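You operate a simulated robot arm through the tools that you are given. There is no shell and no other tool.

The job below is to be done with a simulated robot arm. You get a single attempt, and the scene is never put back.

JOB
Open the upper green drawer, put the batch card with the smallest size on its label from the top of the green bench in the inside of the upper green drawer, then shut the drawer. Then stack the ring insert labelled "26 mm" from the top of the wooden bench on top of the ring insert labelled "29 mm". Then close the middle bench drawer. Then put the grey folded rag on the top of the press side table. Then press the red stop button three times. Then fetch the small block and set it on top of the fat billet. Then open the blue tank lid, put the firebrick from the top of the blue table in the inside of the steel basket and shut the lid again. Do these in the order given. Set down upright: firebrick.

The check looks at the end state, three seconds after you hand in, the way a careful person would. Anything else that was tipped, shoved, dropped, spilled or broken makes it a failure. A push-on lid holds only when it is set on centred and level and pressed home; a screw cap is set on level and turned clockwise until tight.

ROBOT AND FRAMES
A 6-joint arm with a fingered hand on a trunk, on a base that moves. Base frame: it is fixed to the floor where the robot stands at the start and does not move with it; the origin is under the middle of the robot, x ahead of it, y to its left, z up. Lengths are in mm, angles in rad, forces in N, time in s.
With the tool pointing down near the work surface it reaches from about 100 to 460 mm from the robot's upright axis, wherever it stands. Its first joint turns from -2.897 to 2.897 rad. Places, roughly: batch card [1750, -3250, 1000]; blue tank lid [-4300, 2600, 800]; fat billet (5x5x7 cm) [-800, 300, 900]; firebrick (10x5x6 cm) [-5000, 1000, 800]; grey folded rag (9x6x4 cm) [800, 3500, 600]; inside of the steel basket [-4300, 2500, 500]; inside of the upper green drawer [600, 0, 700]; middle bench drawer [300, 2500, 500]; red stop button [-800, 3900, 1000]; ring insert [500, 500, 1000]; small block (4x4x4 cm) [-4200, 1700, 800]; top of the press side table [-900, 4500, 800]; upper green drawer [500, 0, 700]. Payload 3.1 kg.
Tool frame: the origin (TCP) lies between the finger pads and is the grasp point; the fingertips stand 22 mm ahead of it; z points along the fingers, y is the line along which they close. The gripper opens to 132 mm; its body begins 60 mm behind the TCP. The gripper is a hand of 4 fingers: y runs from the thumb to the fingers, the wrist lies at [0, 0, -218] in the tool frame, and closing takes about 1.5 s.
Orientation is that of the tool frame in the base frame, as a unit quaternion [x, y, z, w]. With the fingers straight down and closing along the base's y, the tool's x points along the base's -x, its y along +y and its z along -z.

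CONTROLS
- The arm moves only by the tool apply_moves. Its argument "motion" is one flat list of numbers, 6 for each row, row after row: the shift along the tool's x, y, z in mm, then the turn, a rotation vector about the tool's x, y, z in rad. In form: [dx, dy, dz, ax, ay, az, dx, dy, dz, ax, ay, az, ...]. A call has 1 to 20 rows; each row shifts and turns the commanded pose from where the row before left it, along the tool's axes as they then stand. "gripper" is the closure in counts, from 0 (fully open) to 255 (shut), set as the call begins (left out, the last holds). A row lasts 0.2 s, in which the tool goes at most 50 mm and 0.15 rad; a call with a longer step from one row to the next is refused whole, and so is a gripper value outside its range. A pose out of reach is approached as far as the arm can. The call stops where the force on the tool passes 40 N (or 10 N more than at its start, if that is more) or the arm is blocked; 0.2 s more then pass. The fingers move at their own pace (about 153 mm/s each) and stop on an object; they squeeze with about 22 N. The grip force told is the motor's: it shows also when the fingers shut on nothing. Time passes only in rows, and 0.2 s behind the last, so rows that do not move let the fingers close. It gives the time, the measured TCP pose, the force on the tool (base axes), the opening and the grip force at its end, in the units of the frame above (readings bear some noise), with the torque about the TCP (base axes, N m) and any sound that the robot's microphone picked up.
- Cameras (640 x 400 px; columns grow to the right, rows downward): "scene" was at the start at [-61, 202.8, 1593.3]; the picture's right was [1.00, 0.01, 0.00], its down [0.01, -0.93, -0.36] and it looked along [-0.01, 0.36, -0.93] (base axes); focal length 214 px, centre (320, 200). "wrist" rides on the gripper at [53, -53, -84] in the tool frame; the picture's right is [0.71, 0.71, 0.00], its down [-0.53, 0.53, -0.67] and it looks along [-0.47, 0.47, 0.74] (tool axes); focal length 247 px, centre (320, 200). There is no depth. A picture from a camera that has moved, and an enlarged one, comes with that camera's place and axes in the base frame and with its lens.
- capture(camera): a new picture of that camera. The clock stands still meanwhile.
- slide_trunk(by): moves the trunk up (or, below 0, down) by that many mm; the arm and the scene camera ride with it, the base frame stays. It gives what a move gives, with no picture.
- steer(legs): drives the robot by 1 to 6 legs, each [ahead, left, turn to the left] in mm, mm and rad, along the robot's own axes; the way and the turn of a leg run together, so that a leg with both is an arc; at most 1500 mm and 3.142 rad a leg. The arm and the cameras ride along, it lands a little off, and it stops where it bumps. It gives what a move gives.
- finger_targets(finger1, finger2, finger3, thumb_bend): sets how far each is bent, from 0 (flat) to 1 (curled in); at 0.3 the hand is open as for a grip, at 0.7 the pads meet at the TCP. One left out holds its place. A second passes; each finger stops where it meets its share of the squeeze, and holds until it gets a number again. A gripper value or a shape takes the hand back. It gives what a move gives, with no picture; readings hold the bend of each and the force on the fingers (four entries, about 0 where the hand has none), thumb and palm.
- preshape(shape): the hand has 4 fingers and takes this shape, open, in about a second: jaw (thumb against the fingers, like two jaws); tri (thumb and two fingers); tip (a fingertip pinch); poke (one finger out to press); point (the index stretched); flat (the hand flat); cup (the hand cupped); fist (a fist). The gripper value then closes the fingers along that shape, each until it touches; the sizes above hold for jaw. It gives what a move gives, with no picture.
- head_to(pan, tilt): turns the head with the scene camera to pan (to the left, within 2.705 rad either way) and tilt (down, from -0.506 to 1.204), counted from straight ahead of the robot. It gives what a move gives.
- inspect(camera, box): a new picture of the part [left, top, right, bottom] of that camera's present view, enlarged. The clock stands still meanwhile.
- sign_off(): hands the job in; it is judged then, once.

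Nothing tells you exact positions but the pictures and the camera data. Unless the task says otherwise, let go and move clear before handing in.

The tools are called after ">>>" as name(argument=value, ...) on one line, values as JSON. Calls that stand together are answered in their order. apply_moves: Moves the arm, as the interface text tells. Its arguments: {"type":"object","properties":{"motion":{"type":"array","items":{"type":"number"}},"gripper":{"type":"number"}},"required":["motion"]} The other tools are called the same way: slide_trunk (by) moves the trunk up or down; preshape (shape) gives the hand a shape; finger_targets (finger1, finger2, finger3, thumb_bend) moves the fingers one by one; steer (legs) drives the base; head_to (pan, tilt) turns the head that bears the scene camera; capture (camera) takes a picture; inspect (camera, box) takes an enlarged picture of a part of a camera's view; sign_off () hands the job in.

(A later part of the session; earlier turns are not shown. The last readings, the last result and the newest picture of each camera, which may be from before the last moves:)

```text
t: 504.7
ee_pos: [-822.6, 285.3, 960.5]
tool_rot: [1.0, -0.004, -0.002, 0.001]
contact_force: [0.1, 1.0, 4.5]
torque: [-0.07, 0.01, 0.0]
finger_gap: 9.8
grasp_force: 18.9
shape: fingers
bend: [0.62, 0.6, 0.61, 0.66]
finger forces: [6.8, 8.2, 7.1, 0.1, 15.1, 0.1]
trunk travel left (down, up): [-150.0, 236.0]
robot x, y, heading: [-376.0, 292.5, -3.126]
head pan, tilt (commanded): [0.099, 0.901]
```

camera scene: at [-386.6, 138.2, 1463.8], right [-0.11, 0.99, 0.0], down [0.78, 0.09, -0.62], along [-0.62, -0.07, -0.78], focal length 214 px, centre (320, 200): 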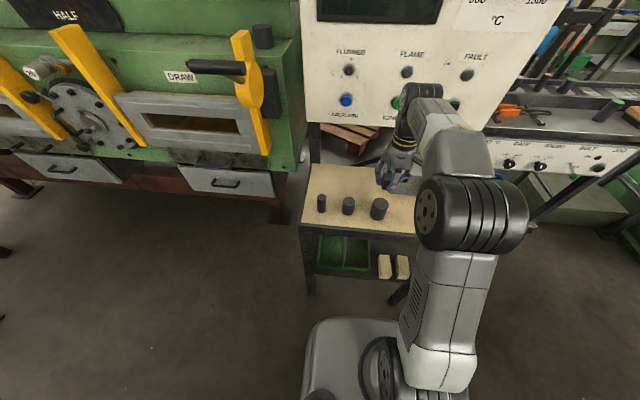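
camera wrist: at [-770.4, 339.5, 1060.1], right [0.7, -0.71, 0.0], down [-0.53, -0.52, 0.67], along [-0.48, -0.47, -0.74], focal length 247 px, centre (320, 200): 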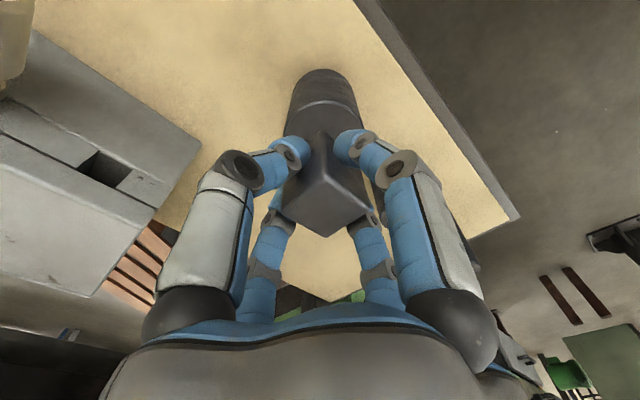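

Contact. Checking the picture before release.

>>> inspect(camera="scene", box=[355, 160, 425, 225])

>>> inspect(camera="wrist", box=[240, 60, 400, 260])

```text
6.15 times, centred on (390, 192) of scene
camera zoom: at [-386.0, 138.5, 1464.0], right [-0.11, 0.99, 0.0], down [0.78, 0.09, -0.62], along [-0.62, -0.07, -0.78], focal length 1320 px, centre (-111, 246)
```

zoom: 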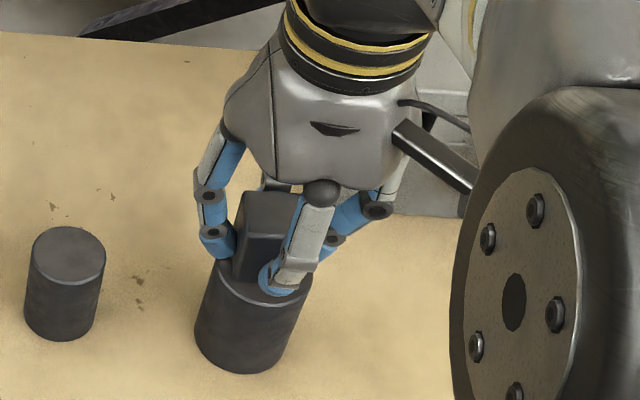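

```text
2.00 times, centred on (320, 160) of wrist
camera zoom: at [-769.2, 339.6, 1044.5], right [0.7, -0.71, 0.0], down [-0.53, -0.52, 0.67], along [-0.48, -0.47, -0.74], focal length 494 px, centre (320, 280)
```

zoom: 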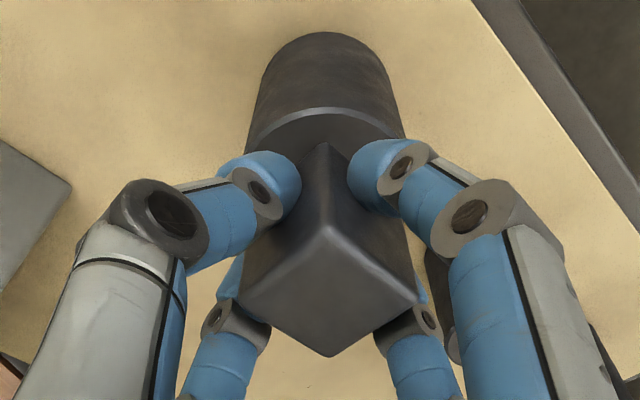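

Centred on the billet. Releasing and lifting straight up.

>>> finger_targets(finger1=0.35, finger2=0.35, finger3=0.35, thumb_bend=0.35)

>>> apply_moves(motion=[0, 0, -15, 0, 0, 0, 0, 0, -30, 0, 0, 0, 0, 0, -40, 0, 0, 0, 0, 0, -40, 0, 0, 0])

>>> capture(camera="wrist")

>>> inspect(camera="scene", box=[340, 130, 440, 230])

```text
t: 505.7
ee_pos: [-822.5, 286.0, 960.4]
tool_rot: [1.0, -0.003, 0.0, 0.001]
contact_force: [-0.2, -0.3, 0.0]
torque: [-0.02, -0.02, -0.04]
finger_gap: 76.1
grasp_force: 0.1
shape: fingers
bend: [0.35, 0.35, 0.35, 0.35]
finger forces: [0.0, 0.0, 0.0, 0.1, 0.0, 0.1]
trunk travel left (down, up): [-150.0, 236.0]
robot x, y, heading: [-374.4, 296.2, -3.125]
head pan, tilt (commanded): [0.099, 0.901]
```

```text
t: 506.7
ee_pos: [-821.2, 284.5, 1083.7]
tool_rot: [1.0, -0.003, 0.001, 0.002]
contact_force: [1.2, 0.2, -0.8]
torque: [0.01, -0.04, 0.01]
finger_gap: 76.2
grasp_force: 0.0
shape: fingers
bend: [0.35, 0.35, 0.35, 0.35]
finger forces: [0.0, 0.0, 0.0, 0.0, 0.0, 0.0]
trunk travel left (down, up): [-150.0, 236.0]
robot x, y, heading: [-369.5, 290.0, -3.129]
head pan, tilt (commanded): [0.099, 0.901]
```

```text
taken
camera wrist: at [-769.2, 338.0, 1169.1], right [0.7, -0.71, 0.0], down [-0.53, -0.52, 0.67], along [-0.47, -0.47, -0.74], focal length 247 px, centre (320, 200)
```

wrist: 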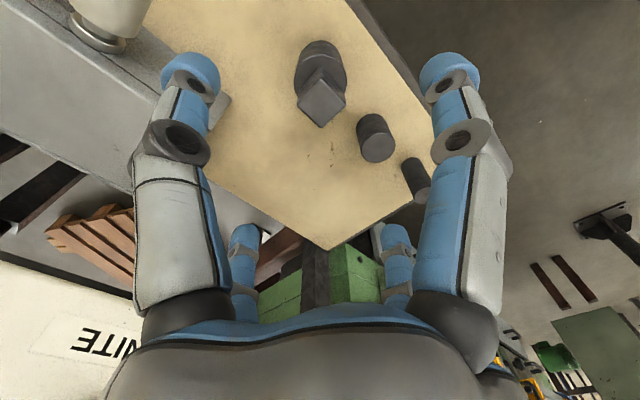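

```text
4.00 times, centred on (390, 180) of scene
camera zoom: at [-386.4, 138.2, 1463.9], right [-0.11, 0.99, 0.0], down [0.78, 0.09, -0.62], along [-0.62, -0.07, -0.78], focal length 858 px, centre (40, 280)
```

zoom: 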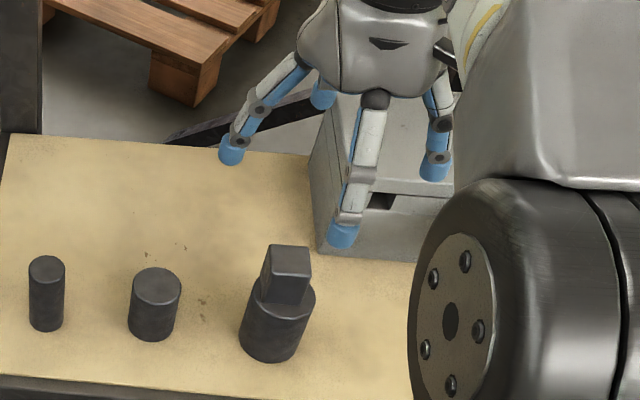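

The small block stands squarely on the fat billet. Now the last task: retract, and drive the north route back to the tank area.

>>> slide_trunk(by=150)

>>> apply_moves(motion=[38, 0, 0, 0, 0, 0, 38, 0, 0, 0, 0, 0, 38, 0, 0, 0, 0, 0, 38, 0, 0, 0, 0, 0, 34, 0, 0, 0, 0, 0], gripper=0)

>>> steer(legs=[[-100, 0, -0.012], [0, -1200, 0], [0, -700, 0]])

```text
t: 508.4
ee_pos: [-822.2, 284.7, 1233.7]
tool_rot: [1.0, -0.003, 0.0, 0.001]
contact_force: [1.0, -0.4, 0.1]
torque: [-0.02, 0.0, 0.0]
finger_gap: 75.9
grasp_force: 0.1
shape: fingers
bend: [0.35, 0.35, 0.35, 0.35]
finger forces: [0.1, 0.0, 0.0, 0.1, 0.1, 0.1]
trunk travel left (down, up): [-300.0, 86.0]
robot x, y, heading: [-373.2, 290.7, -3.122]
head pan, tilt (commanded): [0.099, 0.901]
```

```text
t: 509.6
ee_pos: [-633.8, 281.8, 1232.7]
tool_rot: [1.0, -0.003, 0.0, 0.001]
contact_force: [-0.4, -0.9, 0.8]
torque: [0.02, 0.02, -0.03]
finger_gap: 131.9
grasp_force: 0.1
shape: jaw
bend: [0.3, 0.3, 0.3, 0.3]
finger forces: [0.0, 0.0, 0.1, 0.1, 0.0, 0.1]
trunk travel left (down, up): [-300.0, 86.0]
robot x, y, heading: [-376.7, 295.3, -3.125]
head pan, tilt (commanded): [0.099, 0.901]
```

```text
t: 519.8
ee_pos: [-550.8, 2170.4, 1231.8]
tool_rot: [1.0, -0.009, 0.0, 0.001]
contact_force: [-0.5, 0.9, -0.6]
torque: [-0.03, 0.02, 0.02]
finger_gap: 131.9
grasp_force: 0.0
shape: jaw
bend: [0.3, 0.3, 0.3, 0.3]
finger forces: [0.0, 0.1, 0.1, 0.0, 0.1, 0.0]
trunk travel left (down, up): [-300.0, 86.0]
robot x, y, heading: [-289.4, 2175.1, -3.139]
head pan, tilt (commanded): [0.099, 0.901]
```

>>> steer(legs=[[20, -900, 0], [0, -900, 0]])

```text
t: 528.9
ee_pos: [-566.6, 3981.8, 1232.6]
tool_rot: [1.0, -0.009, 0.0, 0.001]
contact_force: [0.0, -0.5, 0.7]
torque: [-0.02, 0.0, -0.01]
finger_gap: 132.0
grasp_force: 0.1
shape: jaw
bend: [0.3, 0.3, 0.3, 0.3]
finger forces: [0.0, 0.0, 0.0, 0.1, 0.0, 0.0]
trunk travel left (down, up): [-300.0, 86.0]
robot x, y, heading: [-302.3, 3989.3, -3.138]
head pan, tilt (commanded): [0.099, 0.901]
```

>>> steer(legs=[[-50, -1340, 0], [1400, 0, 0]])

```text
t: 542.4
ee_pos: [-1948.7, 5323.7, 1232.0]
tool_rot: [1.0, -0.007, 0.0, 0.001]
contact_force: [0.1, 0.1, -0.2]
torque: [-0.02, 0.0, 0.02]
finger_gap: 131.9
grasp_force: 0.1
shape: jaw
bend: [0.3, 0.3, 0.3, 0.3]
finger forces: [0.1, 0.1, 0.0, 0.0, 0.0, 0.1]
trunk travel left (down, up): [-300.0, 86.0]
robot x, y, heading: [-1682.3, 5332.9, -3.136]
head pan, tilt (commanded): [0.099, 0.901]
```

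>>> steer(legs=[[1300, 690, 0], [400, 660, 0], [0, 800, 0]])

>>> head_to(pan=0.5, tilt=0.6)

>>> capture(camera="scene")

```text
t: 557.3
ee_pos: [-3636.9, 3176.0, 1232.8]
tool_rot: [1.0, -0.003, 0.001, 0.0]
contact_force: [0.5, 0.3, -0.2]
torque: [0.0, 0.0, 0.02]
finger_gap: 131.9
grasp_force: 0.1
shape: jaw
bend: [0.3, 0.3, 0.3, 0.3]
finger forces: [0.0, 0.0, 0.1, 0.0, 0.0, 0.1]
trunk travel left (down, up): [-300.0, 86.0]
robot x, y, heading: [-3372.5, 3187.1, -3.125]
head pan, tilt (commanded): [0.099, 0.901]
```

```text
t: 558.2
ee_pos: [-3636.4, 3174.7, 1231.8]
tool_rot: [1.0, -0.003, 0.0, 0.0]
contact_force: [0.2, -0.8, -0.1]
torque: [-0.01, -0.03, 0.02]
finger_gap: 131.9
grasp_force: 0.0
shape: jaw
bend: [0.3, 0.3, 0.3, 0.3]
finger forces: [0.1, 0.0, 0.1, 0.0, 0.0, 0.0]
trunk travel left (down, up): [-300.0, 86.0]
robot x, y, heading: [-3374.1, 3190.5, -3.129]
head pan, tilt (commanded): [0.499, 0.6]
```

```text
taken
camera scene: at [-3388.8, 2996.7, 1637.8], right [-0.49, 0.87, 0.0], down [0.49, 0.28, -0.82], along [-0.72, -0.4, -0.57], focal length 214 px, centre (320, 200)
```

scene: 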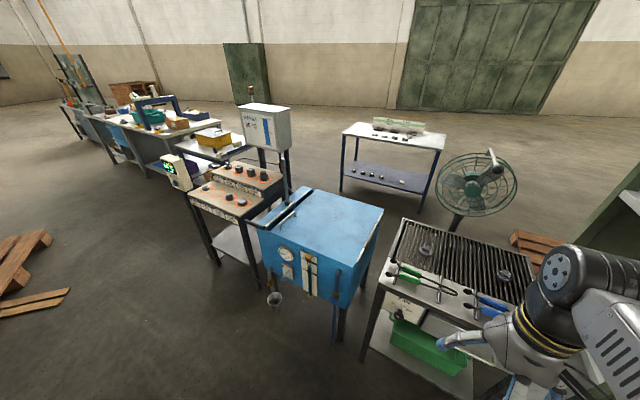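

>>> inspect(camera="scene", box=[220, 170, 400, 330])

>>> inspect(camera="scene", box=[150, 80, 300, 200])

```text
2.50 times, centred on (310, 250) of scene
camera zoom: at [-3388.8, 2996.7, 1637.8], right [-0.49, 0.87, 0.0], down [0.49, 0.28, -0.82], along [-0.72, -0.4, -0.57], focal length 536 px, centre (345, 75)
```

zoom: 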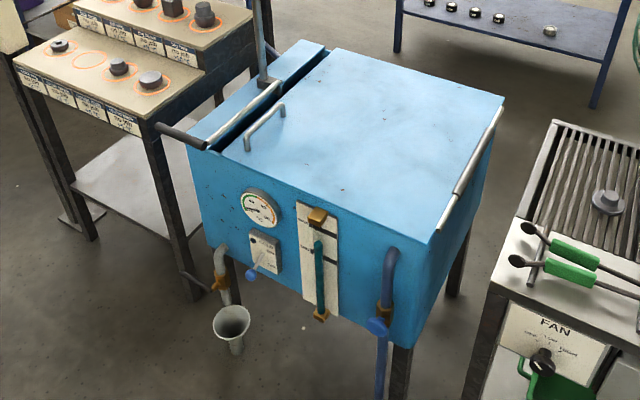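

```text
3.33 times, centred on (225, 140) of scene
camera zoom: at [-3388.8, 2996.7, 1637.8], right [-0.49, 0.87, 0.0], down [0.49, 0.28, -0.82], along [-0.72, -0.4, -0.57], focal length 715 px, centre (637, 400)
```

zoom: 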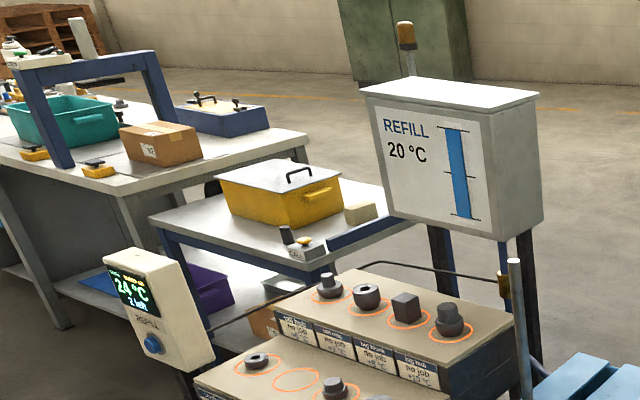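

The tank's lid has a U-handle near its −y side and what seems a hinge rod along the +y edge. I go in front of it for a closer look.

>>> steer(legs=[[130, 640, -0.012]])

>>> head_to(pan=0.3, tilt=0.75)

>>> capture(camera="scene")

>>> inspect(camera="scene", box=[250, 120, 430, 260])

```text
t: 561.8
ee_pos: [-3761.0, 2542.3, 1232.5]
tool_rot: [1.0, -0.01, -0.001, 0.001]
contact_force: [0.2, 0.3, 0.9]
torque: [0.0, 0.05, -0.01]
finger_gap: 131.7
grasp_force: 0.1
shape: jaw
bend: [0.3, 0.3, 0.3, 0.3]
finger forces: [0.1, 0.0, 0.1, 0.1, 0.1, 0.0]
trunk travel left (down, up): [-300.0, 86.0]
robot x, y, heading: [-3500.0, 2549.6, 3.139]
head pan, tilt (commanded): [0.499, 0.6]
```

```text
t: 562.5
ee_pos: [-3761.2, 2544.3, 1231.9]
tool_rot: [1.0, -0.01, 0.001, 0.001]
contact_force: [0.6, -0.2, -0.2]
torque: [0.01, -0.02, 0.04]
finger_gap: 131.6
grasp_force: 0.1
shape: jaw
bend: [0.3, 0.3, 0.3, 0.3]
finger forces: [0.1, 0.0, 0.0, 0.0, 0.1, 0.0]
trunk travel left (down, up): [-300.0, 86.0]
robot x, y, heading: [-3499.2, 2552.7, 3.14]
head pan, tilt (commanded): [0.3, 0.75]
```

```text
taken
camera scene: at [-3517.1, 2378.9, 1625.1], right [-0.3, 0.96, 0.0], down [0.65, 0.2, -0.73], along [-0.7, -0.22, -0.68], focal length 214 px, centre (320, 200)
```

scene: 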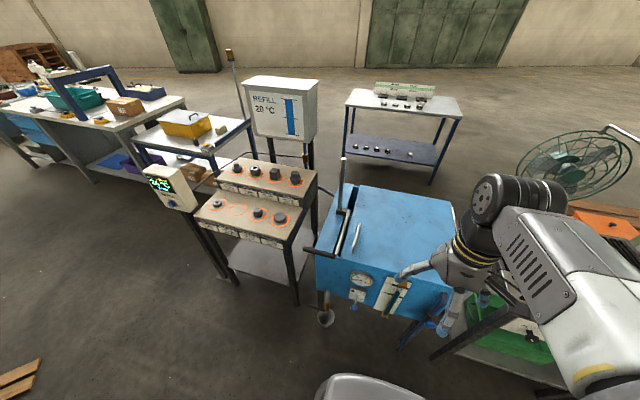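

```text
2.86 times, centred on (340, 190) of scene
camera zoom: at [-3517.1, 2378.9, 1625.1], right [-0.3, 0.96, 0.0], down [0.65, 0.2, -0.73], along [-0.7, -0.22, -0.68], focal length 613 px, centre (263, 229)
```

zoom: 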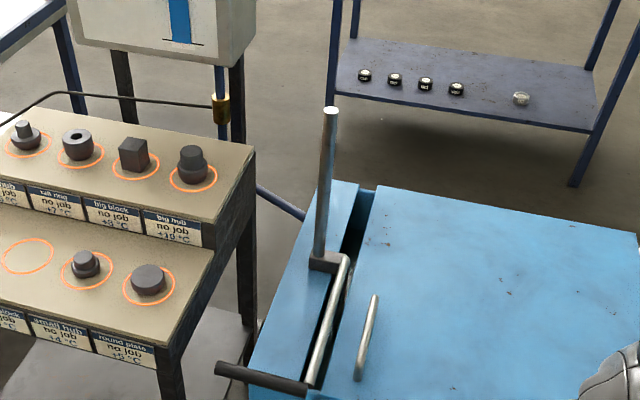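

>>> head_to(pan=0.1, tilt=1.0)

>>> capture(camera="scene")

>>> inspect(camera="scene", box=[270, 70, 470, 230])

```text
t: 563.3
ee_pos: [-3760.6, 2543.5, 1232.3]
tool_rot: [1.0, -0.011, 0.0, 0.0]
contact_force: [-0.2, -0.1, 0.5]
torque: [0.03, -0.01, -0.02]
finger_gap: 132.0
grasp_force: 0.0
shape: jaw
bend: [0.3, 0.3, 0.3, 0.3]
finger forces: [0.0, 0.0, 0.0, 0.1, 0.1, 0.1]
trunk travel left (down, up): [-300.0, 86.0]
robot x, y, heading: [-3493.4, 2551.1, 3.144]
head pan, tilt (commanded): [0.099, 1.0]
```

```text
taken
camera scene: at [-3507.4, 2396.3, 1605.9], right [-0.1, 0.99, 0.0], down [0.84, 0.08, -0.54], along [-0.54, -0.05, -0.84], focal length 214 px, centre (320, 200)
```

scene: 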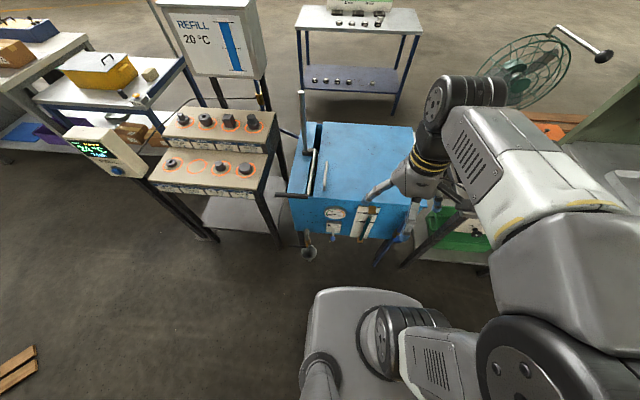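

```text
2.50 times, centred on (370, 150) of scene
camera zoom: at [-3507.4, 2396.3, 1605.9], right [-0.1, 0.99, 0.0], down [0.84, 0.08, -0.54], along [-0.54, -0.05, -0.84], focal length 536 px, centre (195, 325)
```

zoom: 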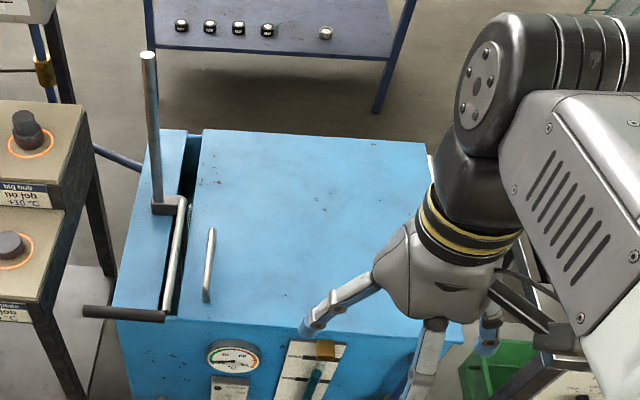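

The funnel is near the floor and out of the way. I move in, turn the hand so that two fingers lie on each side of the handle bar, and bring it above the handle.

>>> steer(legs=[[185, -20, 0]])

>>> apply_moves(motion=[0, 0, 0, 0, 0, 0.131, 0, 0, 0, 0, 0, 0.131, 0, 0, 0, 0, 0, 0.131, 0, 0, 0, 0, 0, 0.131, 0, 0, 0, 0, 0, 0.131, 0, 0, 0, 0, 0, 0.131])

>>> capture(camera="wrist")

```text
t: 564.9
ee_pos: [-3950.1, 2564.2, 1233.0]
tool_rot: [1.0, -0.012, 0.0, 0.001]
contact_force: [-0.3, -0.6, 0.1]
torque: [0.01, -0.01, 0.01]
finger_gap: 131.9
grasp_force: 0.0
shape: jaw
bend: [0.3, 0.3, 0.3, 0.3]
finger forces: [0.0, 0.0, 0.0, 0.0, 0.0, 0.1]
trunk travel left (down, up): [-300.0, 86.0]
robot x, y, heading: [-3686.7, 2572.0, 3.141]
head pan, tilt (commanded): [0.099, 1.0]
```

```text
t: 566.3
ee_pos: [-3949.1, 2564.0, 1233.0]
tool_rot: [0.919, -0.393, -0.001, 0.001]
contact_force: [0.2, 0.5, -0.1]
torque: [0.02, 0.03, -0.02]
finger_gap: 131.7
grasp_force: 0.1
shape: jaw
bend: [0.3, 0.3, 0.3, 0.3]
finger forces: [0.1, 0.0, 0.0, 0.0, 0.0, 0.0]
trunk travel left (down, up): [-300.0, 86.0]
robot x, y, heading: [-3686.3, 2575.1, 3.141]
head pan, tilt (commanded): [0.099, 1.0]
```

```text
taken
camera wrist: at [-3873.7, 2562.6, 1317.9], right [-0.03, -1.0, 0.0], down [-0.74, 0.02, 0.67], along [-0.67, 0.02, -0.74], focal length 247 px, centre (320, 200)
```

wrist: 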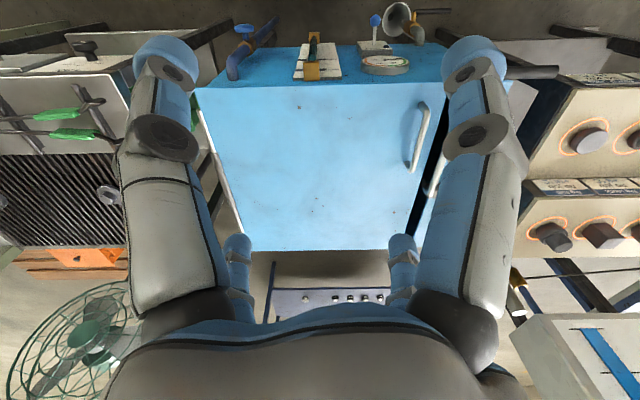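

The handle is seen at y≈2364, x −4199…−4054. I shift the base a little so that the whole lid arc is in reach and raise the trunk fully.

>>> steer(legs=[[15, -32, 0]])

>>> slide_trunk(by=86)

>>> capture(camera="wrist")

```text
t: 567.1
ee_pos: [-3962.8, 2596.8, 1233.7]
tool_rot: [0.92, -0.393, 0.0, 0.001]
contact_force: [0.4, 1.0, -1.3]
torque: [-0.03, -0.04, -0.02]
finger_gap: 132.1
grasp_force: 0.3
shape: jaw
bend: [0.3, 0.3, 0.3, 0.3]
finger forces: [0.0, 0.0, 0.0, 0.0, 0.1, 0.1]
trunk travel left (down, up): [-300.0, 86.0]
robot x, y, heading: [-3701.0, 2604.1, 3.133]
head pan, tilt (commanded): [0.099, 1.0]
```

```text
t: 568.3
ee_pos: [-3962.4, 2596.0, 1320.3]
tool_rot: [0.92, -0.393, 0.0, 0.001]
contact_force: [-0.8, 0.2, 0.2]
torque: [-0.01, 0.02, 0.01]
finger_gap: 131.9
grasp_force: 0.0
shape: jaw
bend: [0.3, 0.3, 0.3, 0.3]
finger forces: [0.1, 0.1, 0.0, 0.1, 0.0, 0.0]
trunk travel left (down, up): [-386.0, 0.0]
robot x, y, heading: [-3702.1, 2604.4, 3.14]
head pan, tilt (commanded): [0.099, 1.0]
```

```text
taken
camera wrist: at [-3888.4, 2594.5, 1404.2], right [-0.02, -1.0, 0.0], down [-0.74, 0.02, 0.67], along [-0.67, 0.01, -0.74], focal length 247 px, centre (320, 200)
```

wrist: 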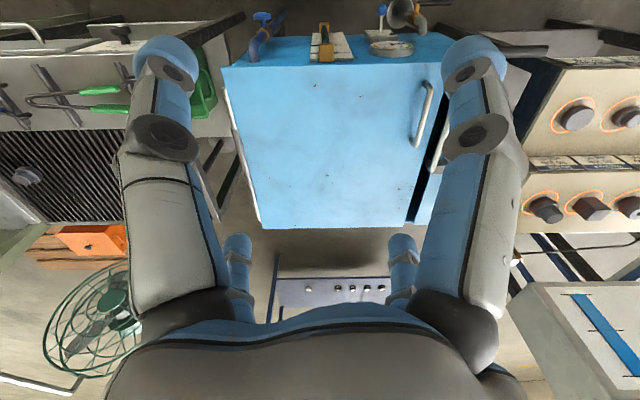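

>>> apply_moves(motion=[0, 0, 45, 0, 0, 0, 0, 0, 45, 0, 0, 0, 0, 0, 45, 0, 0, 0, 7.7, 39.9, 0, 0, 0, 0, 7.7, 39.9, 0, 0, 0, 0, 7.7, 39.9, 0, 0, 0, 0, 7.7, 39.9, 0, 0, 0, 0, 7.7, 39.9, 0, 0, 0, 0, 7.7, 39.9, 0, 0, 0, 0, 7.7, 39.9, 0, 0, 0, 0])

>>> finger_targets(finger1=0.45, finger2=0.45, finger3=0.45, thumb_bend=0.45)

>>> capture(camera="wrist")

```text
t: 570.5
ee_pos: [-4130.0, 2362.2, 1184.0]
tool_rot: [0.919, -0.394, 0.001, -0.001]
contact_force: [-0.5, -0.1, 1.4]
torque: [0.01, -0.03, 0.01]
finger_gap: 132.1
grasp_force: 0.0
shape: jaw
bend: [0.3, 0.3, 0.3, 0.3]
finger forces: [0.0, 0.0, 0.0, 0.1, 0.0, 0.1]
trunk travel left (down, up): [-386.0, 0.0]
robot x, y, heading: [-3700.7, 2603.7, 3.137]
head pan, tilt (commanded): [0.099, 1.0]
```

```text
t: 571.5
ee_pos: [-4129.2, 2362.4, 1183.9]
tool_rot: [0.919, -0.393, 0.0, 0.001]
contact_force: [0.2, -0.5, 1.1]
torque: [0.0, -0.05, 0.02]
finger_gap: 53.4
grasp_force: 0.1
shape: fingers
bend: [0.45, 0.45, 0.45, 0.45]
finger forces: [0.0, 0.0, 0.0, 0.0, 0.1, 0.1]
trunk travel left (down, up): [-386.0, 0.0]
robot x, y, heading: [-3698.4, 2603.5, 3.137]
head pan, tilt (commanded): [0.099, 1.0]
```

```text
taken
camera wrist: at [-4054.8, 2361.5, 1268.8], right [-0.02, -1.0, 0.0], down [-0.74, 0.02, 0.67], along [-0.67, 0.01, -0.74], focal length 247 px, centre (320, 200)
```

wrist: 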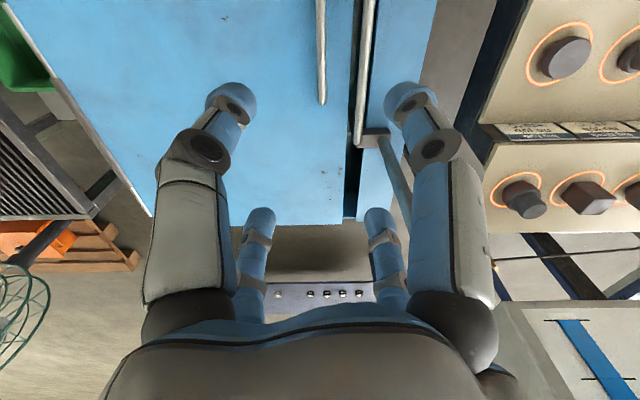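

The bar is right below the hand. Descending to just above it.

>>> apply_moves(motion=[0, 0, 45, 0, 0, 0, 0, 0, 45, 0, 0, 0, 0, 0, 45, 0, 0, 0, 0, 0, 45, 0, 0, 0, 0, 0, 45, 0, 0, 0, 0, 0, 45, 0, 0, 0])

>>> capture(camera="wrist")

```text
t: 572.9
ee_pos: [-4129.1, 2361.5, 911.6]
tool_rot: [0.919, -0.393, 0.0, 0.0]
contact_force: [-0.3, 0.5, -0.7]
torque: [0.01, -0.01, 0.02]
finger_gap: 53.0
grasp_force: 0.1
shape: fingers
bend: [0.45, 0.45, 0.45, 0.45]
finger forces: [0.0, 0.1, 0.0, 0.0, 0.1, 0.0]
trunk travel left (down, up): [-386.0, 0.0]
robot x, y, heading: [-3702.1, 2604.8, 3.137]
head pan, tilt (commanded): [0.099, 1.0]
```

```text
taken
camera wrist: at [-4054.8, 2360.2, 996.7], right [-0.02, -1.0, 0.0], down [-0.74, 0.02, 0.67], along [-0.67, 0.01, -0.74], focal length 247 px, centre (320, 200)
```

wrist: 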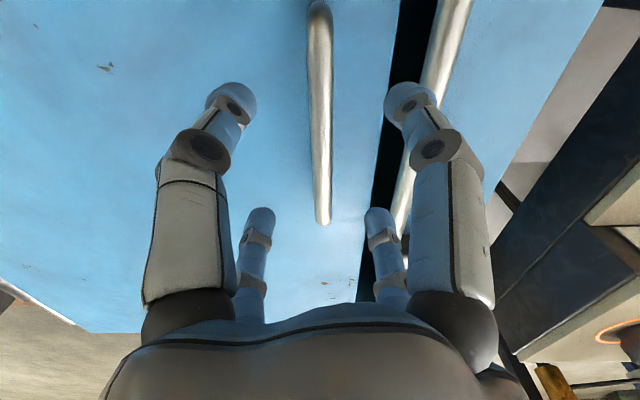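

>>> finger_targets(finger1=0.49, finger2=0.49, finger3=0.49, thumb_bend=0.49)

>>> apply_moves(motion=[0, 0, 25, 0, 0, 0, 0, 0, 15, 0, 0, 0, 0, 0, 10, 0, 0, 0])

>>> capture(camera="wrist")

```text
t: 573.9
ee_pos: [-4129.0, 2360.5, 912.1]
tool_rot: [0.92, -0.393, -0.001, 0.001]
contact_force: [-0.4, -0.7, -0.4]
torque: [0.03, 0.01, 0.0]
finger_gap: 43.3
grasp_force: 0.0
shape: fingers
bend: [0.49, 0.49, 0.49, 0.49]
finger forces: [0.0, 0.0, 0.0, 0.0, 0.0, 0.0]
trunk travel left (down, up): [-386.0, 0.0]
robot x, y, heading: [-3699.6, 2603.3, 3.141]
head pan, tilt (commanded): [0.099, 1.0]
```

```text
t: 574.7
ee_pos: [-4128.4, 2360.6, 861.7]
tool_rot: [0.92, -0.393, -0.001, 0.001]
contact_force: [-0.6, 0.3, 0.7]
torque: [0.03, 0.01, -0.01]
finger_gap: 43.2
grasp_force: 0.1
shape: fingers
bend: [0.49, 0.49, 0.49, 0.49]
finger forces: [0.1, 0.1, 0.0, 0.0, 0.1, 0.1]
trunk travel left (down, up): [-386.0, 0.0]
robot x, y, heading: [-3702.8, 2602.8, 3.141]
head pan, tilt (commanded): [0.099, 1.0]
```

```text
taken
camera wrist: at [-4053.2, 2360.0, 947.4], right [-0.02, -1.0, 0.0], down [-0.74, 0.02, 0.67], along [-0.67, 0.01, -0.74], focal length 247 px, centre (320, 200)
```

wrist: 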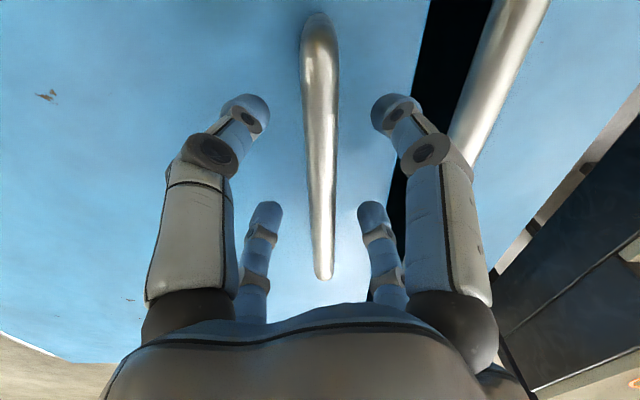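

>>> apply_moves(motion=[0, 0, 8, 0, 0, 0, 0, 0, 6, 0, 0, 0, 0, 0, 4, 0, 0, 0])

>>> finger_targets(finger1=0.75, finger2=0.75, finger3=0.75, thumb_bend=0.75)

>>> capture(camera="wrist")

```text
t: 575.5
ee_pos: [-4127.7, 2362.1, 846.1]
tool_rot: [0.919, -0.393, -0.001, 0.001]
contact_force: [0.2, -0.7, -0.6]
torque: [0.0, 0.0, -0.03]
finger_gap: 43.6
grasp_force: 0.0
shape: fingers
bend: [0.49, 0.49, 0.49, 0.49]
finger forces: [0.0, 0.0, 0.0, 0.0, 0.1, 0.1]
trunk travel left (down, up): [-386.0, 0.0]
robot x, y, heading: [-3703.6, 2602.1, 3.138]
head pan, tilt (commanded): [0.099, 1.0]
```

```text
t: 576.5
ee_pos: [-4127.7, 2360.8, 846.8]
tool_rot: [0.92, -0.393, 0.0, 0.0]
contact_force: [0.5, 0.8, -0.8]
torque: [0.01, -0.01, 0.0]
finger_gap: 0.0
grasp_force: 0.1
shape: fingers
bend: [0.73, 0.73, 0.73, 0.72]
finger forces: [0.1, 0.0, 0.1, 0.1, 0.0, 0.1]
trunk travel left (down, up): [-386.0, 0.0]
robot x, y, heading: [-3698.3, 2602.6, 3.14]
head pan, tilt (commanded): [0.099, 1.0]
```

```text
taken
camera wrist: at [-4053.7, 2360.4, 931.0], right [-0.02, -1.0, 0.0], down [-0.74, 0.02, 0.67], along [-0.67, 0.01, -0.74], focal length 247 px, centre (320, 200)
```

wrist: 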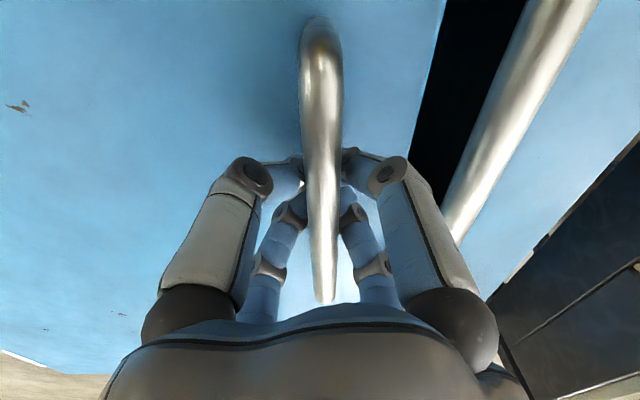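

The fingers are closed underneath the bar like a hook. I start lifting the lid along its arc in small steps.

>>> apply_moves(motion=[0, 0, -8, 0, 0, 0, -1.8, -1.7, -16, 0, 0, 0, -1.9, -1.8, -16, 0, 0, 0, -2.6, -2.5, -15.5, 0, 0, 0, -2.6, -2.5, -15.5, 0, 0, 0])

>>> capture(camera="wrist")

>>> capture(camera="scene")

```text
t: 577.7
ee_pos: [-4128.6, 2374.2, 917.6]
tool_rot: [0.92, -0.393, 0.0, 0.001]
contact_force: [0.0, -6.2, -0.9]
torque: [-0.04, -0.04, 0.03]
finger_gap: 0.1
grasp_force: 4.1
shape: fingers
bend: [0.73, 0.73, 0.73, 0.72]
finger forces: [0.4, 7.9, 0.0, 0.0, 0.1, 0.0]
trunk travel left (down, up): [-386.0, 0.0]
robot x, y, heading: [-3699.8, 2602.5, 3.136]
head pan, tilt (commanded): [0.099, 1.0]
```

```text
taken
camera wrist: at [-4053.4, 2373.5, 1001.9], right [-0.02, -1.0, 0.0], down [-0.74, 0.02, 0.67], along [-0.67, 0.01, -0.74], focal length 247 px, centre (320, 200)
```

wrist: 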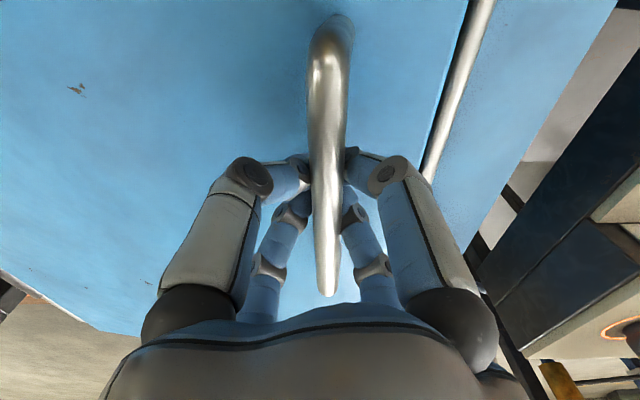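

```text
taken
camera scene: at [-3710.1, 2446.7, 1691.2], right [-0.1, 1.0, 0.0], down [0.84, 0.08, -0.54], along [-0.54, -0.05, -0.84], focal length 214 px, centre (320, 200)
```

scene: 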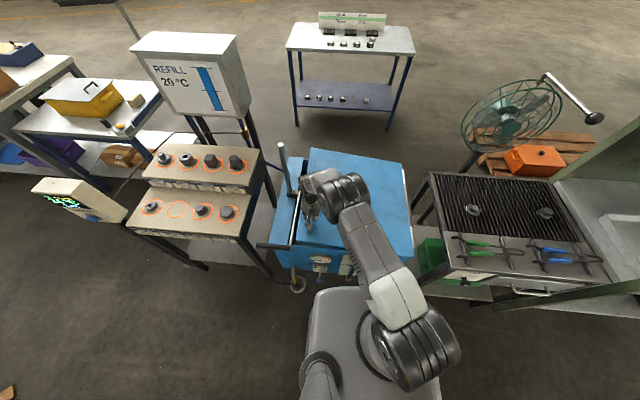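

The lid follows with little force. Continuing along the arc.

>>> apply_moves(motion=[-4.0, -3.8, -19, 0, 0, 0, -4.0, -3.8, -19, 0, 0, 0, -5.0, -4.8, -18.5, 0, 0, 0, -5.0, -4.8, -18.5, 0, 0, 0, -6.1, -5.8, -17.7, 0, 0, 0, -6.1, -5.8, -17.7, 0, 0, 0, -7.2, -6.9, -16.9, 0, 0, 0, -7.2, -6.9, -16.9, 0, 0, 0])

>>> capture(camera="wrist")

>>> capture(camera="scene")

```text
t: 579.5
ee_pos: [-4127.1, 2437.8, 1061.7]
tool_rot: [0.919, -0.394, 0.0, 0.001]
contact_force: [-0.4, -0.2, 0.3]
torque: [-0.06, -0.05, -0.01]
finger_gap: 0.0
grasp_force: 0.4
shape: fingers
bend: [0.73, 0.73, 0.73, 0.72]
finger forces: [0.0, 0.4, 0.0, 0.0, 0.1, 0.0]
trunk travel left (down, up): [-386.0, 0.0]
robot x, y, heading: [-3700.0, 2604.4, 3.141]
head pan, tilt (commanded): [0.099, 1.0]
```

```text
taken
camera wrist: at [-4052.8, 2437.2, 1146.7], right [-0.02, -1.0, 0.0], down [-0.74, 0.02, 0.67], along [-0.67, 0.01, -0.74], focal length 247 px, centre (320, 200)
```

wrist: 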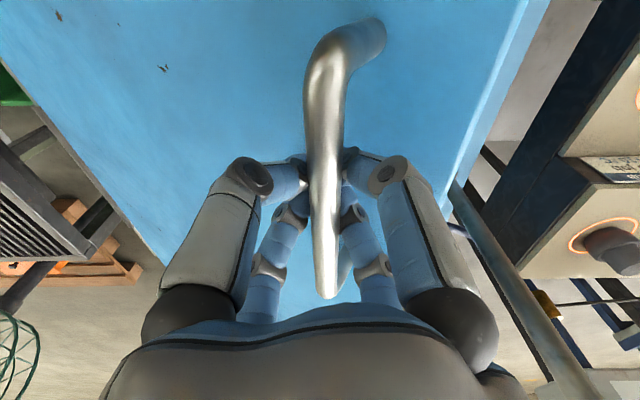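

```text
taken
camera scene: at [-3710.2, 2448.7, 1691.4], right [-0.1, 1.0, 0.0], down [0.84, 0.08, -0.54], along [-0.54, -0.05, -0.84], focal length 214 px, centre (320, 200)
```

scene: 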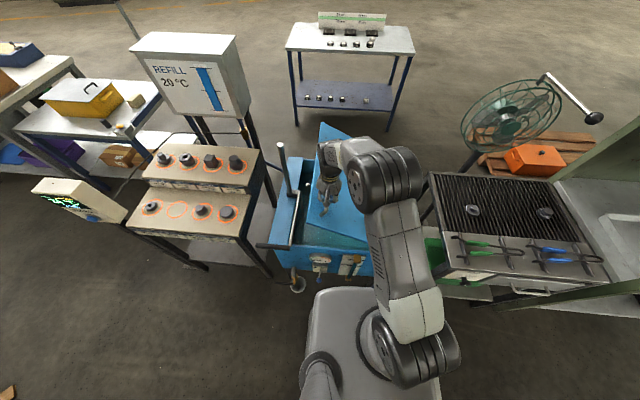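

The lid stays put with almost no load on the hand. Continuing.

>>> apply_moves(motion=[-8.8, -8.4, -15.8, 0, 0, 0, -8.8, -8.4, -15.8, 0, 0, 0, -9.7, -9.3, -14.7, 0, 0, 0, -9.7, -9.3, -14.7, 0, 0, 0, -10.6, -10.2, -13.4, 0, 0, 0, -10.6, -10.2, -13.4, 0, 0, 0, -11.5, -10.9, -12.2, 0, 0, 0, -11.5, -10.9, -12.2, 0, 0, 0])

>>> capture(camera="wrist")

>>> capture(camera="scene")

```text
t: 581.3
ee_pos: [-4128.3, 2551.3, 1172.3]
tool_rot: [0.919, -0.394, -0.001, 0.001]
contact_force: [0.2, 0.9, -0.1]
torque: [0.0, -0.01, -0.01]
finger_gap: 0.1
grasp_force: 0.8
shape: fingers
bend: [0.73, 0.73, 0.73, 0.72]
finger forces: [0.1, 0.0, 0.1, 0.0, 0.8, 0.0]
trunk travel left (down, up): [-386.0, 0.0]
robot x, y, heading: [-3700.4, 2605.2, 3.14]
head pan, tilt (commanded): [0.099, 1.0]
```

```text
taken
camera wrist: at [-4054.2, 2549.9, 1257.2], right [-0.02, -1.0, 0.0], down [-0.74, 0.02, 0.67], along [-0.67, 0.01, -0.74], focal length 247 px, centre (320, 200)
```

wrist: 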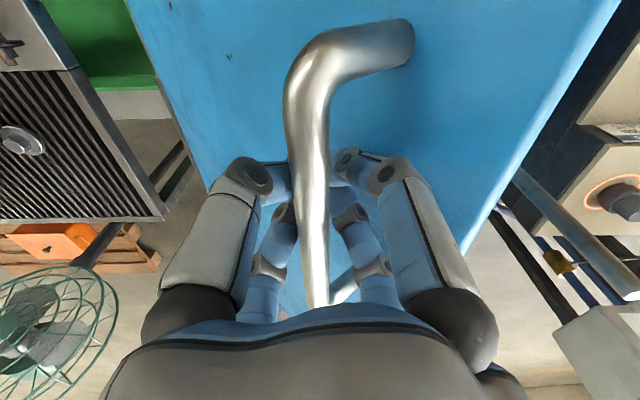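

```text
taken
camera scene: at [-3710.1, 2449.1, 1691.4], right [-0.1, 1.0, 0.0], down [0.84, 0.08, -0.54], along [-0.54, -0.05, -0.84], focal length 214 px, centre (320, 200)
```

scene: 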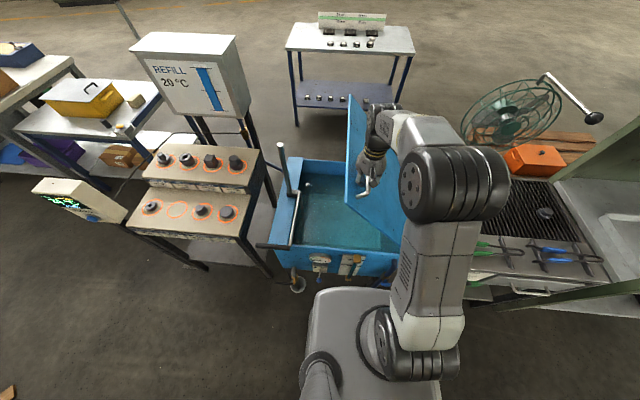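

About 50° open. Continuing to ~70° with the hook.

>>> apply_moves(motion=[-12.2, -11.6, -10.7, 0, 0, 0, -12.2, -11.6, -10.7, 0, 0, 0, -12.8, -12.2, -9.3, 0, 0, 0, -12.8, -12.2, -9.3, 0, 0, 0, -13.4, -12.8, -7.6, 0, 0, 0, -13.4, -12.8, -7.6, 0, 0, 0, -13.8, -13.2, -6, 0, 0, 0])

>>> capture(camera="wrist")

>>> capture(camera="scene")

```text
t: 582.9
ee_pos: [-4128.9, 2676.7, 1234.7]
tool_rot: [0.92, -0.393, 0.0, 0.0]
contact_force: [-0.7, 1.7, -1.5]
torque: [0.01, 0.02, 0.04]
finger_gap: 0.1
grasp_force: 0.9
shape: fingers
bend: [0.73, 0.73, 0.73, 0.72]
finger forces: [0.0, 0.0, 0.0, 0.1, 1.8, 0.0]
trunk travel left (down, up): [-386.0, 0.0]
robot x, y, heading: [-3703.7, 2599.9, 3.146]
head pan, tilt (commanded): [0.099, 1.0]
```

```text
taken
camera wrist: at [-4054.1, 2675.3, 1318.9], right [-0.02, -1.0, 0.0], down [-0.74, 0.02, 0.67], along [-0.67, 0.01, -0.74], focal length 247 px, centre (320, 200)
```

wrist: 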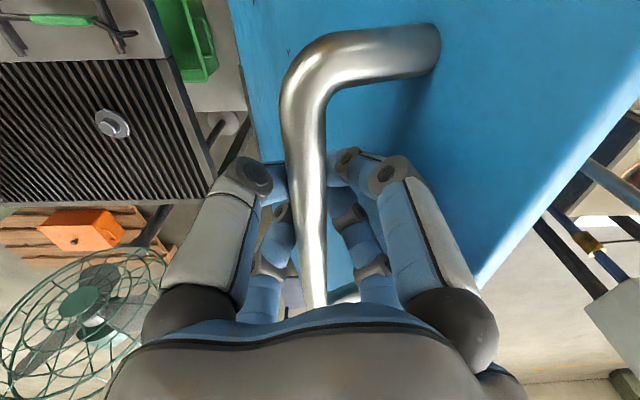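

```text
taken
camera scene: at [-3710.4, 2449.2, 1691.5], right [-0.1, 1.0, 0.0], down [0.84, 0.08, -0.54], along [-0.54, -0.05, -0.84], focal length 214 px, centre (320, 200)
```

scene: 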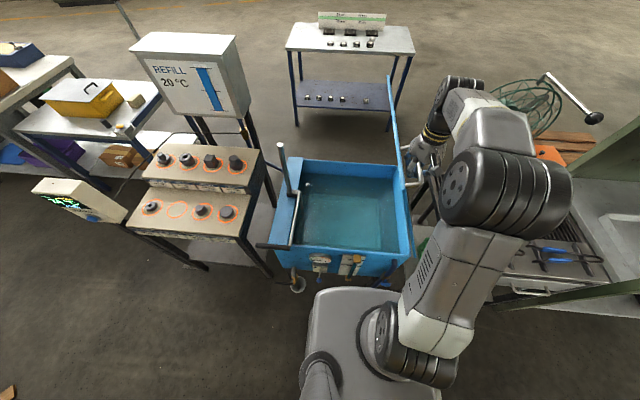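

>>> apply_moves(motion=[-13.7, -13.1, -5, 0, 0, 0, -13.7, -13.1, -4.5, 0, 0, 0, -13.7, -13.1, -4, 0, 0, 0, -13.7, -13.1, -3.5, 0, 0, 0])

>>> capture(camera="wrist")

>>> capture(camera="scene")

```text
t: 583.9
ee_pos: [-4127.0, 2752.6, 1250.5]
tool_rot: [0.919, -0.393, 0.0, 0.002]
contact_force: [-0.4, 1.1, -0.5]
torque: [-0.03, -0.02, 0.05]
finger_gap: 0.0
grasp_force: 0.5
shape: fingers
bend: [0.73, 0.73, 0.73, 0.72]
finger forces: [0.0, 0.0, 0.0, 0.0, 1.1, 0.0]
trunk travel left (down, up): [-386.0, 0.0]
robot x, y, heading: [-3698.2, 2605.2, 3.136]
head pan, tilt (commanded): [0.099, 1.0]
```

```text
taken
camera wrist: at [-4052.8, 2751.8, 1334.9], right [-0.02, -1.0, 0.0], down [-0.74, 0.02, 0.67], along [-0.67, 0.01, -0.74], focal length 247 px, centre (320, 200)
```

wrist: 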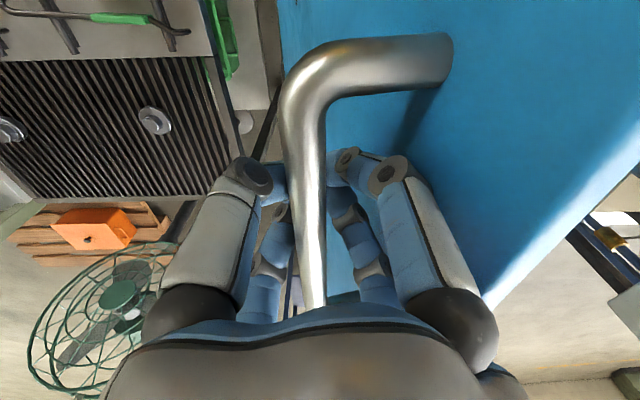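

```text
taken
camera scene: at [-3710.8, 2449.6, 1691.5], right [-0.1, 1.0, 0.0], down [0.84, 0.08, -0.54], along [-0.54, -0.05, -0.84], focal length 214 px, centre (320, 200)
```

scene: 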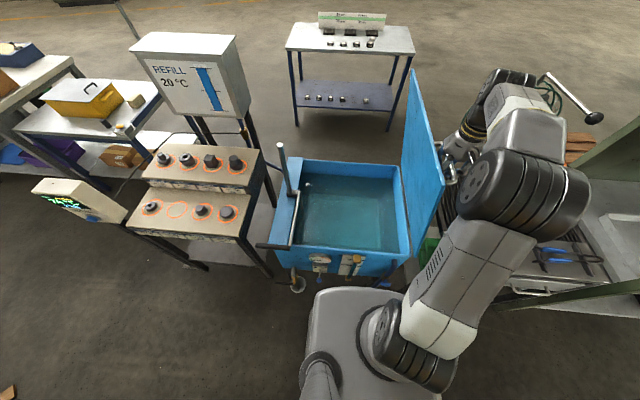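

>>> apply_moves(motion=[-10.8, -10.4, -1.5, 0, 0, 0, -10.8, -10.4, -1, 0, 0, 0, -10.8, -10.4, -0.5, 0, 0, 0])

>>> capture(camera="wrist")

>>> capture(camera="scene")

```text
t: 584.7
ee_pos: [-4127.2, 2797.7, 1254.2]
tool_rot: [0.92, -0.393, 0.0, 0.001]
contact_force: [0.2, 0.6, -1.2]
torque: [-0.03, 0.0, 0.02]
finger_gap: 0.0
grasp_force: 0.8
shape: fingers
bend: [0.73, 0.73, 0.73, 0.72]
finger forces: [0.0, 0.0, 0.0, 0.0, 1.3, 0.0]
trunk travel left (down, up): [-386.0, 0.0]
robot x, y, heading: [-3702.1, 2600.3, 3.14]
head pan, tilt (commanded): [0.099, 1.0]
```

```text
taken
camera wrist: at [-4052.8, 2796.6, 1338.8], right [-0.02, -1.0, 0.0], down [-0.74, 0.02, 0.67], along [-0.67, 0.01, -0.74], focal length 247 px, centre (320, 200)
```

wrist: 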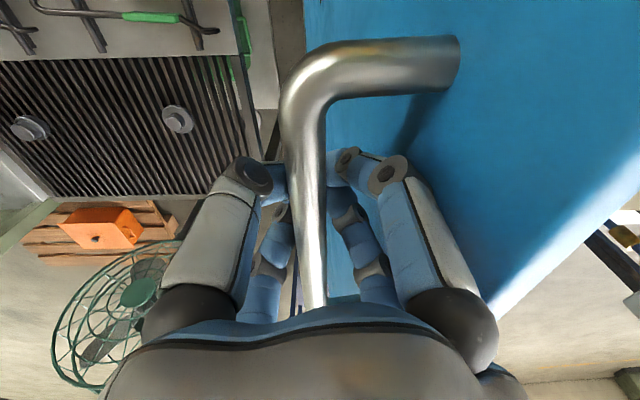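

```text
taken
camera scene: at [-3710.7, 2449.1, 1691.4], right [-0.1, 1.0, 0.0], down [0.84, 0.08, -0.54], along [-0.54, -0.05, -0.84], focal length 214 px, centre (320, 200)
```

scene: 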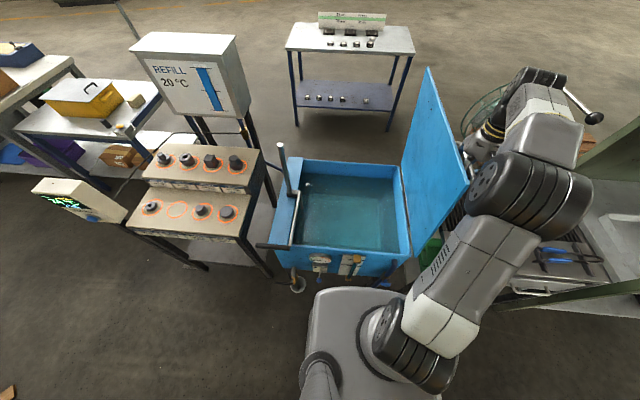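

>>> apply_moves(motion=[-10.8, -10.4, 0, 0, 0, 0, -10.8, -10.4, 0.5, 0, 0, 0, -10.8, -10.4, 1, 0, 0, 0])

>>> capture(camera="wrist")

>>> capture(camera="scene")

```text
t: 585.5
ee_pos: [-4128.2, 2842.5, 1253.1]
tool_rot: [0.919, -0.394, 0.001, 0.001]
contact_force: [1.2, 1.0, 0.0]
torque: [-0.04, 0.03, 0.03]
finger_gap: 0.1
grasp_force: 0.3
shape: fingers
bend: [0.73, 0.73, 0.73, 0.72]
finger forces: [0.0, 0.0, 0.0, 0.0, 1.2, 0.0]
trunk travel left (down, up): [-386.0, 0.0]
robot x, y, heading: [-3697.9, 2605.5, 3.141]
head pan, tilt (commanded): [0.099, 1.0]
```

```text
taken
camera wrist: at [-4053.5, 2840.9, 1337.7], right [-0.02, -1.0, 0.0], down [-0.74, 0.02, 0.67], along [-0.67, 0.01, -0.74], focal length 247 px, centre (320, 200)
```

wrist: 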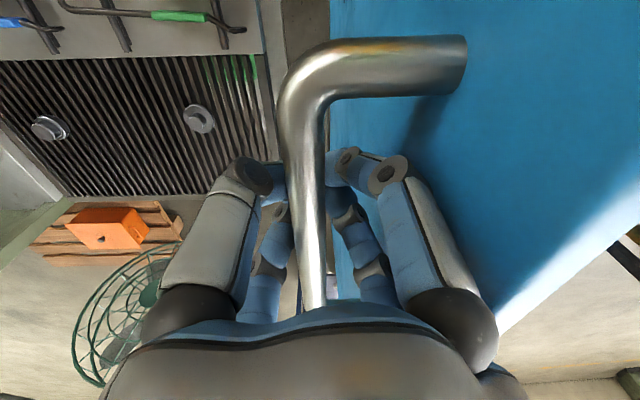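

```text
taken
camera scene: at [-3710.5, 2449.1, 1691.4], right [-0.1, 1.0, 0.0], down [0.84, 0.08, -0.54], along [-0.54, -0.05, -0.84], focal length 214 px, centre (320, 200)
```

scene: 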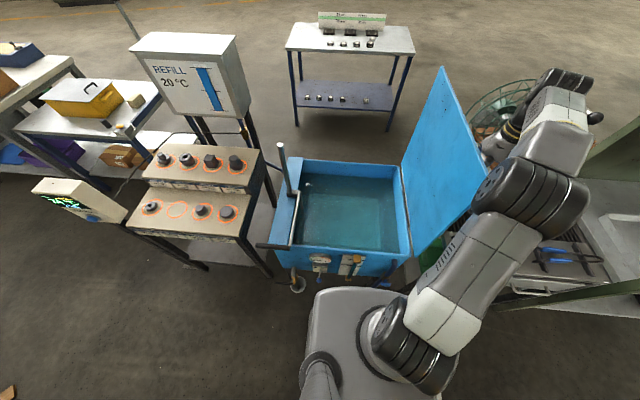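

The lid is at roughly 86–90° and needs no holding force. I open the fingers and withdraw upward, watching whether it stays.

>>> finger_targets(finger1=0.5, finger2=0.5, finger3=0.5, thumb_bend=0.5)

>>> capture(camera="wrist")

```text
t: 586.5
ee_pos: [-4128.7, 2841.6, 1253.5]
tool_rot: [0.919, -0.394, 0.0, 0.001]
contact_force: [-0.8, 2.4, 0.0]
torque: [-0.01, 0.01, 0.07]
finger_gap: 39.5
grasp_force: 0.7
shape: fingers
bend: [0.51, 0.5, 0.5, 0.5]
finger forces: [1.9, 0.0, 0.0, 0.1, 0.1, 0.0]
trunk travel left (down, up): [-386.0, 0.0]
robot x, y, heading: [-3699.9, 2607.1, 3.14]
head pan, tilt (commanded): [0.099, 1.0]
```

```text
taken
camera wrist: at [-4053.7, 2840.5, 1337.9], right [-0.02, -1.0, 0.0], down [-0.74, 0.02, 0.67], along [-0.67, 0.01, -0.74], focal length 247 px, centre (320, 200)
```

wrist: 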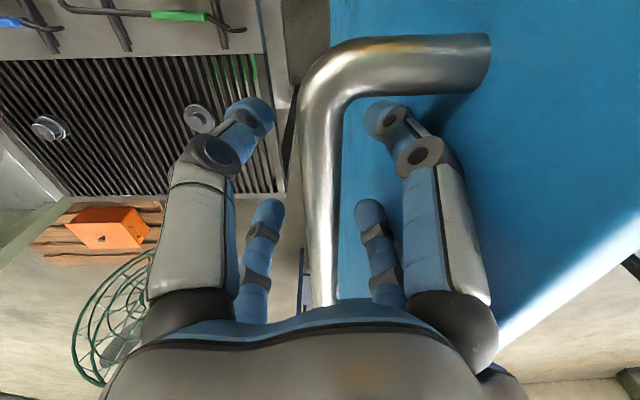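

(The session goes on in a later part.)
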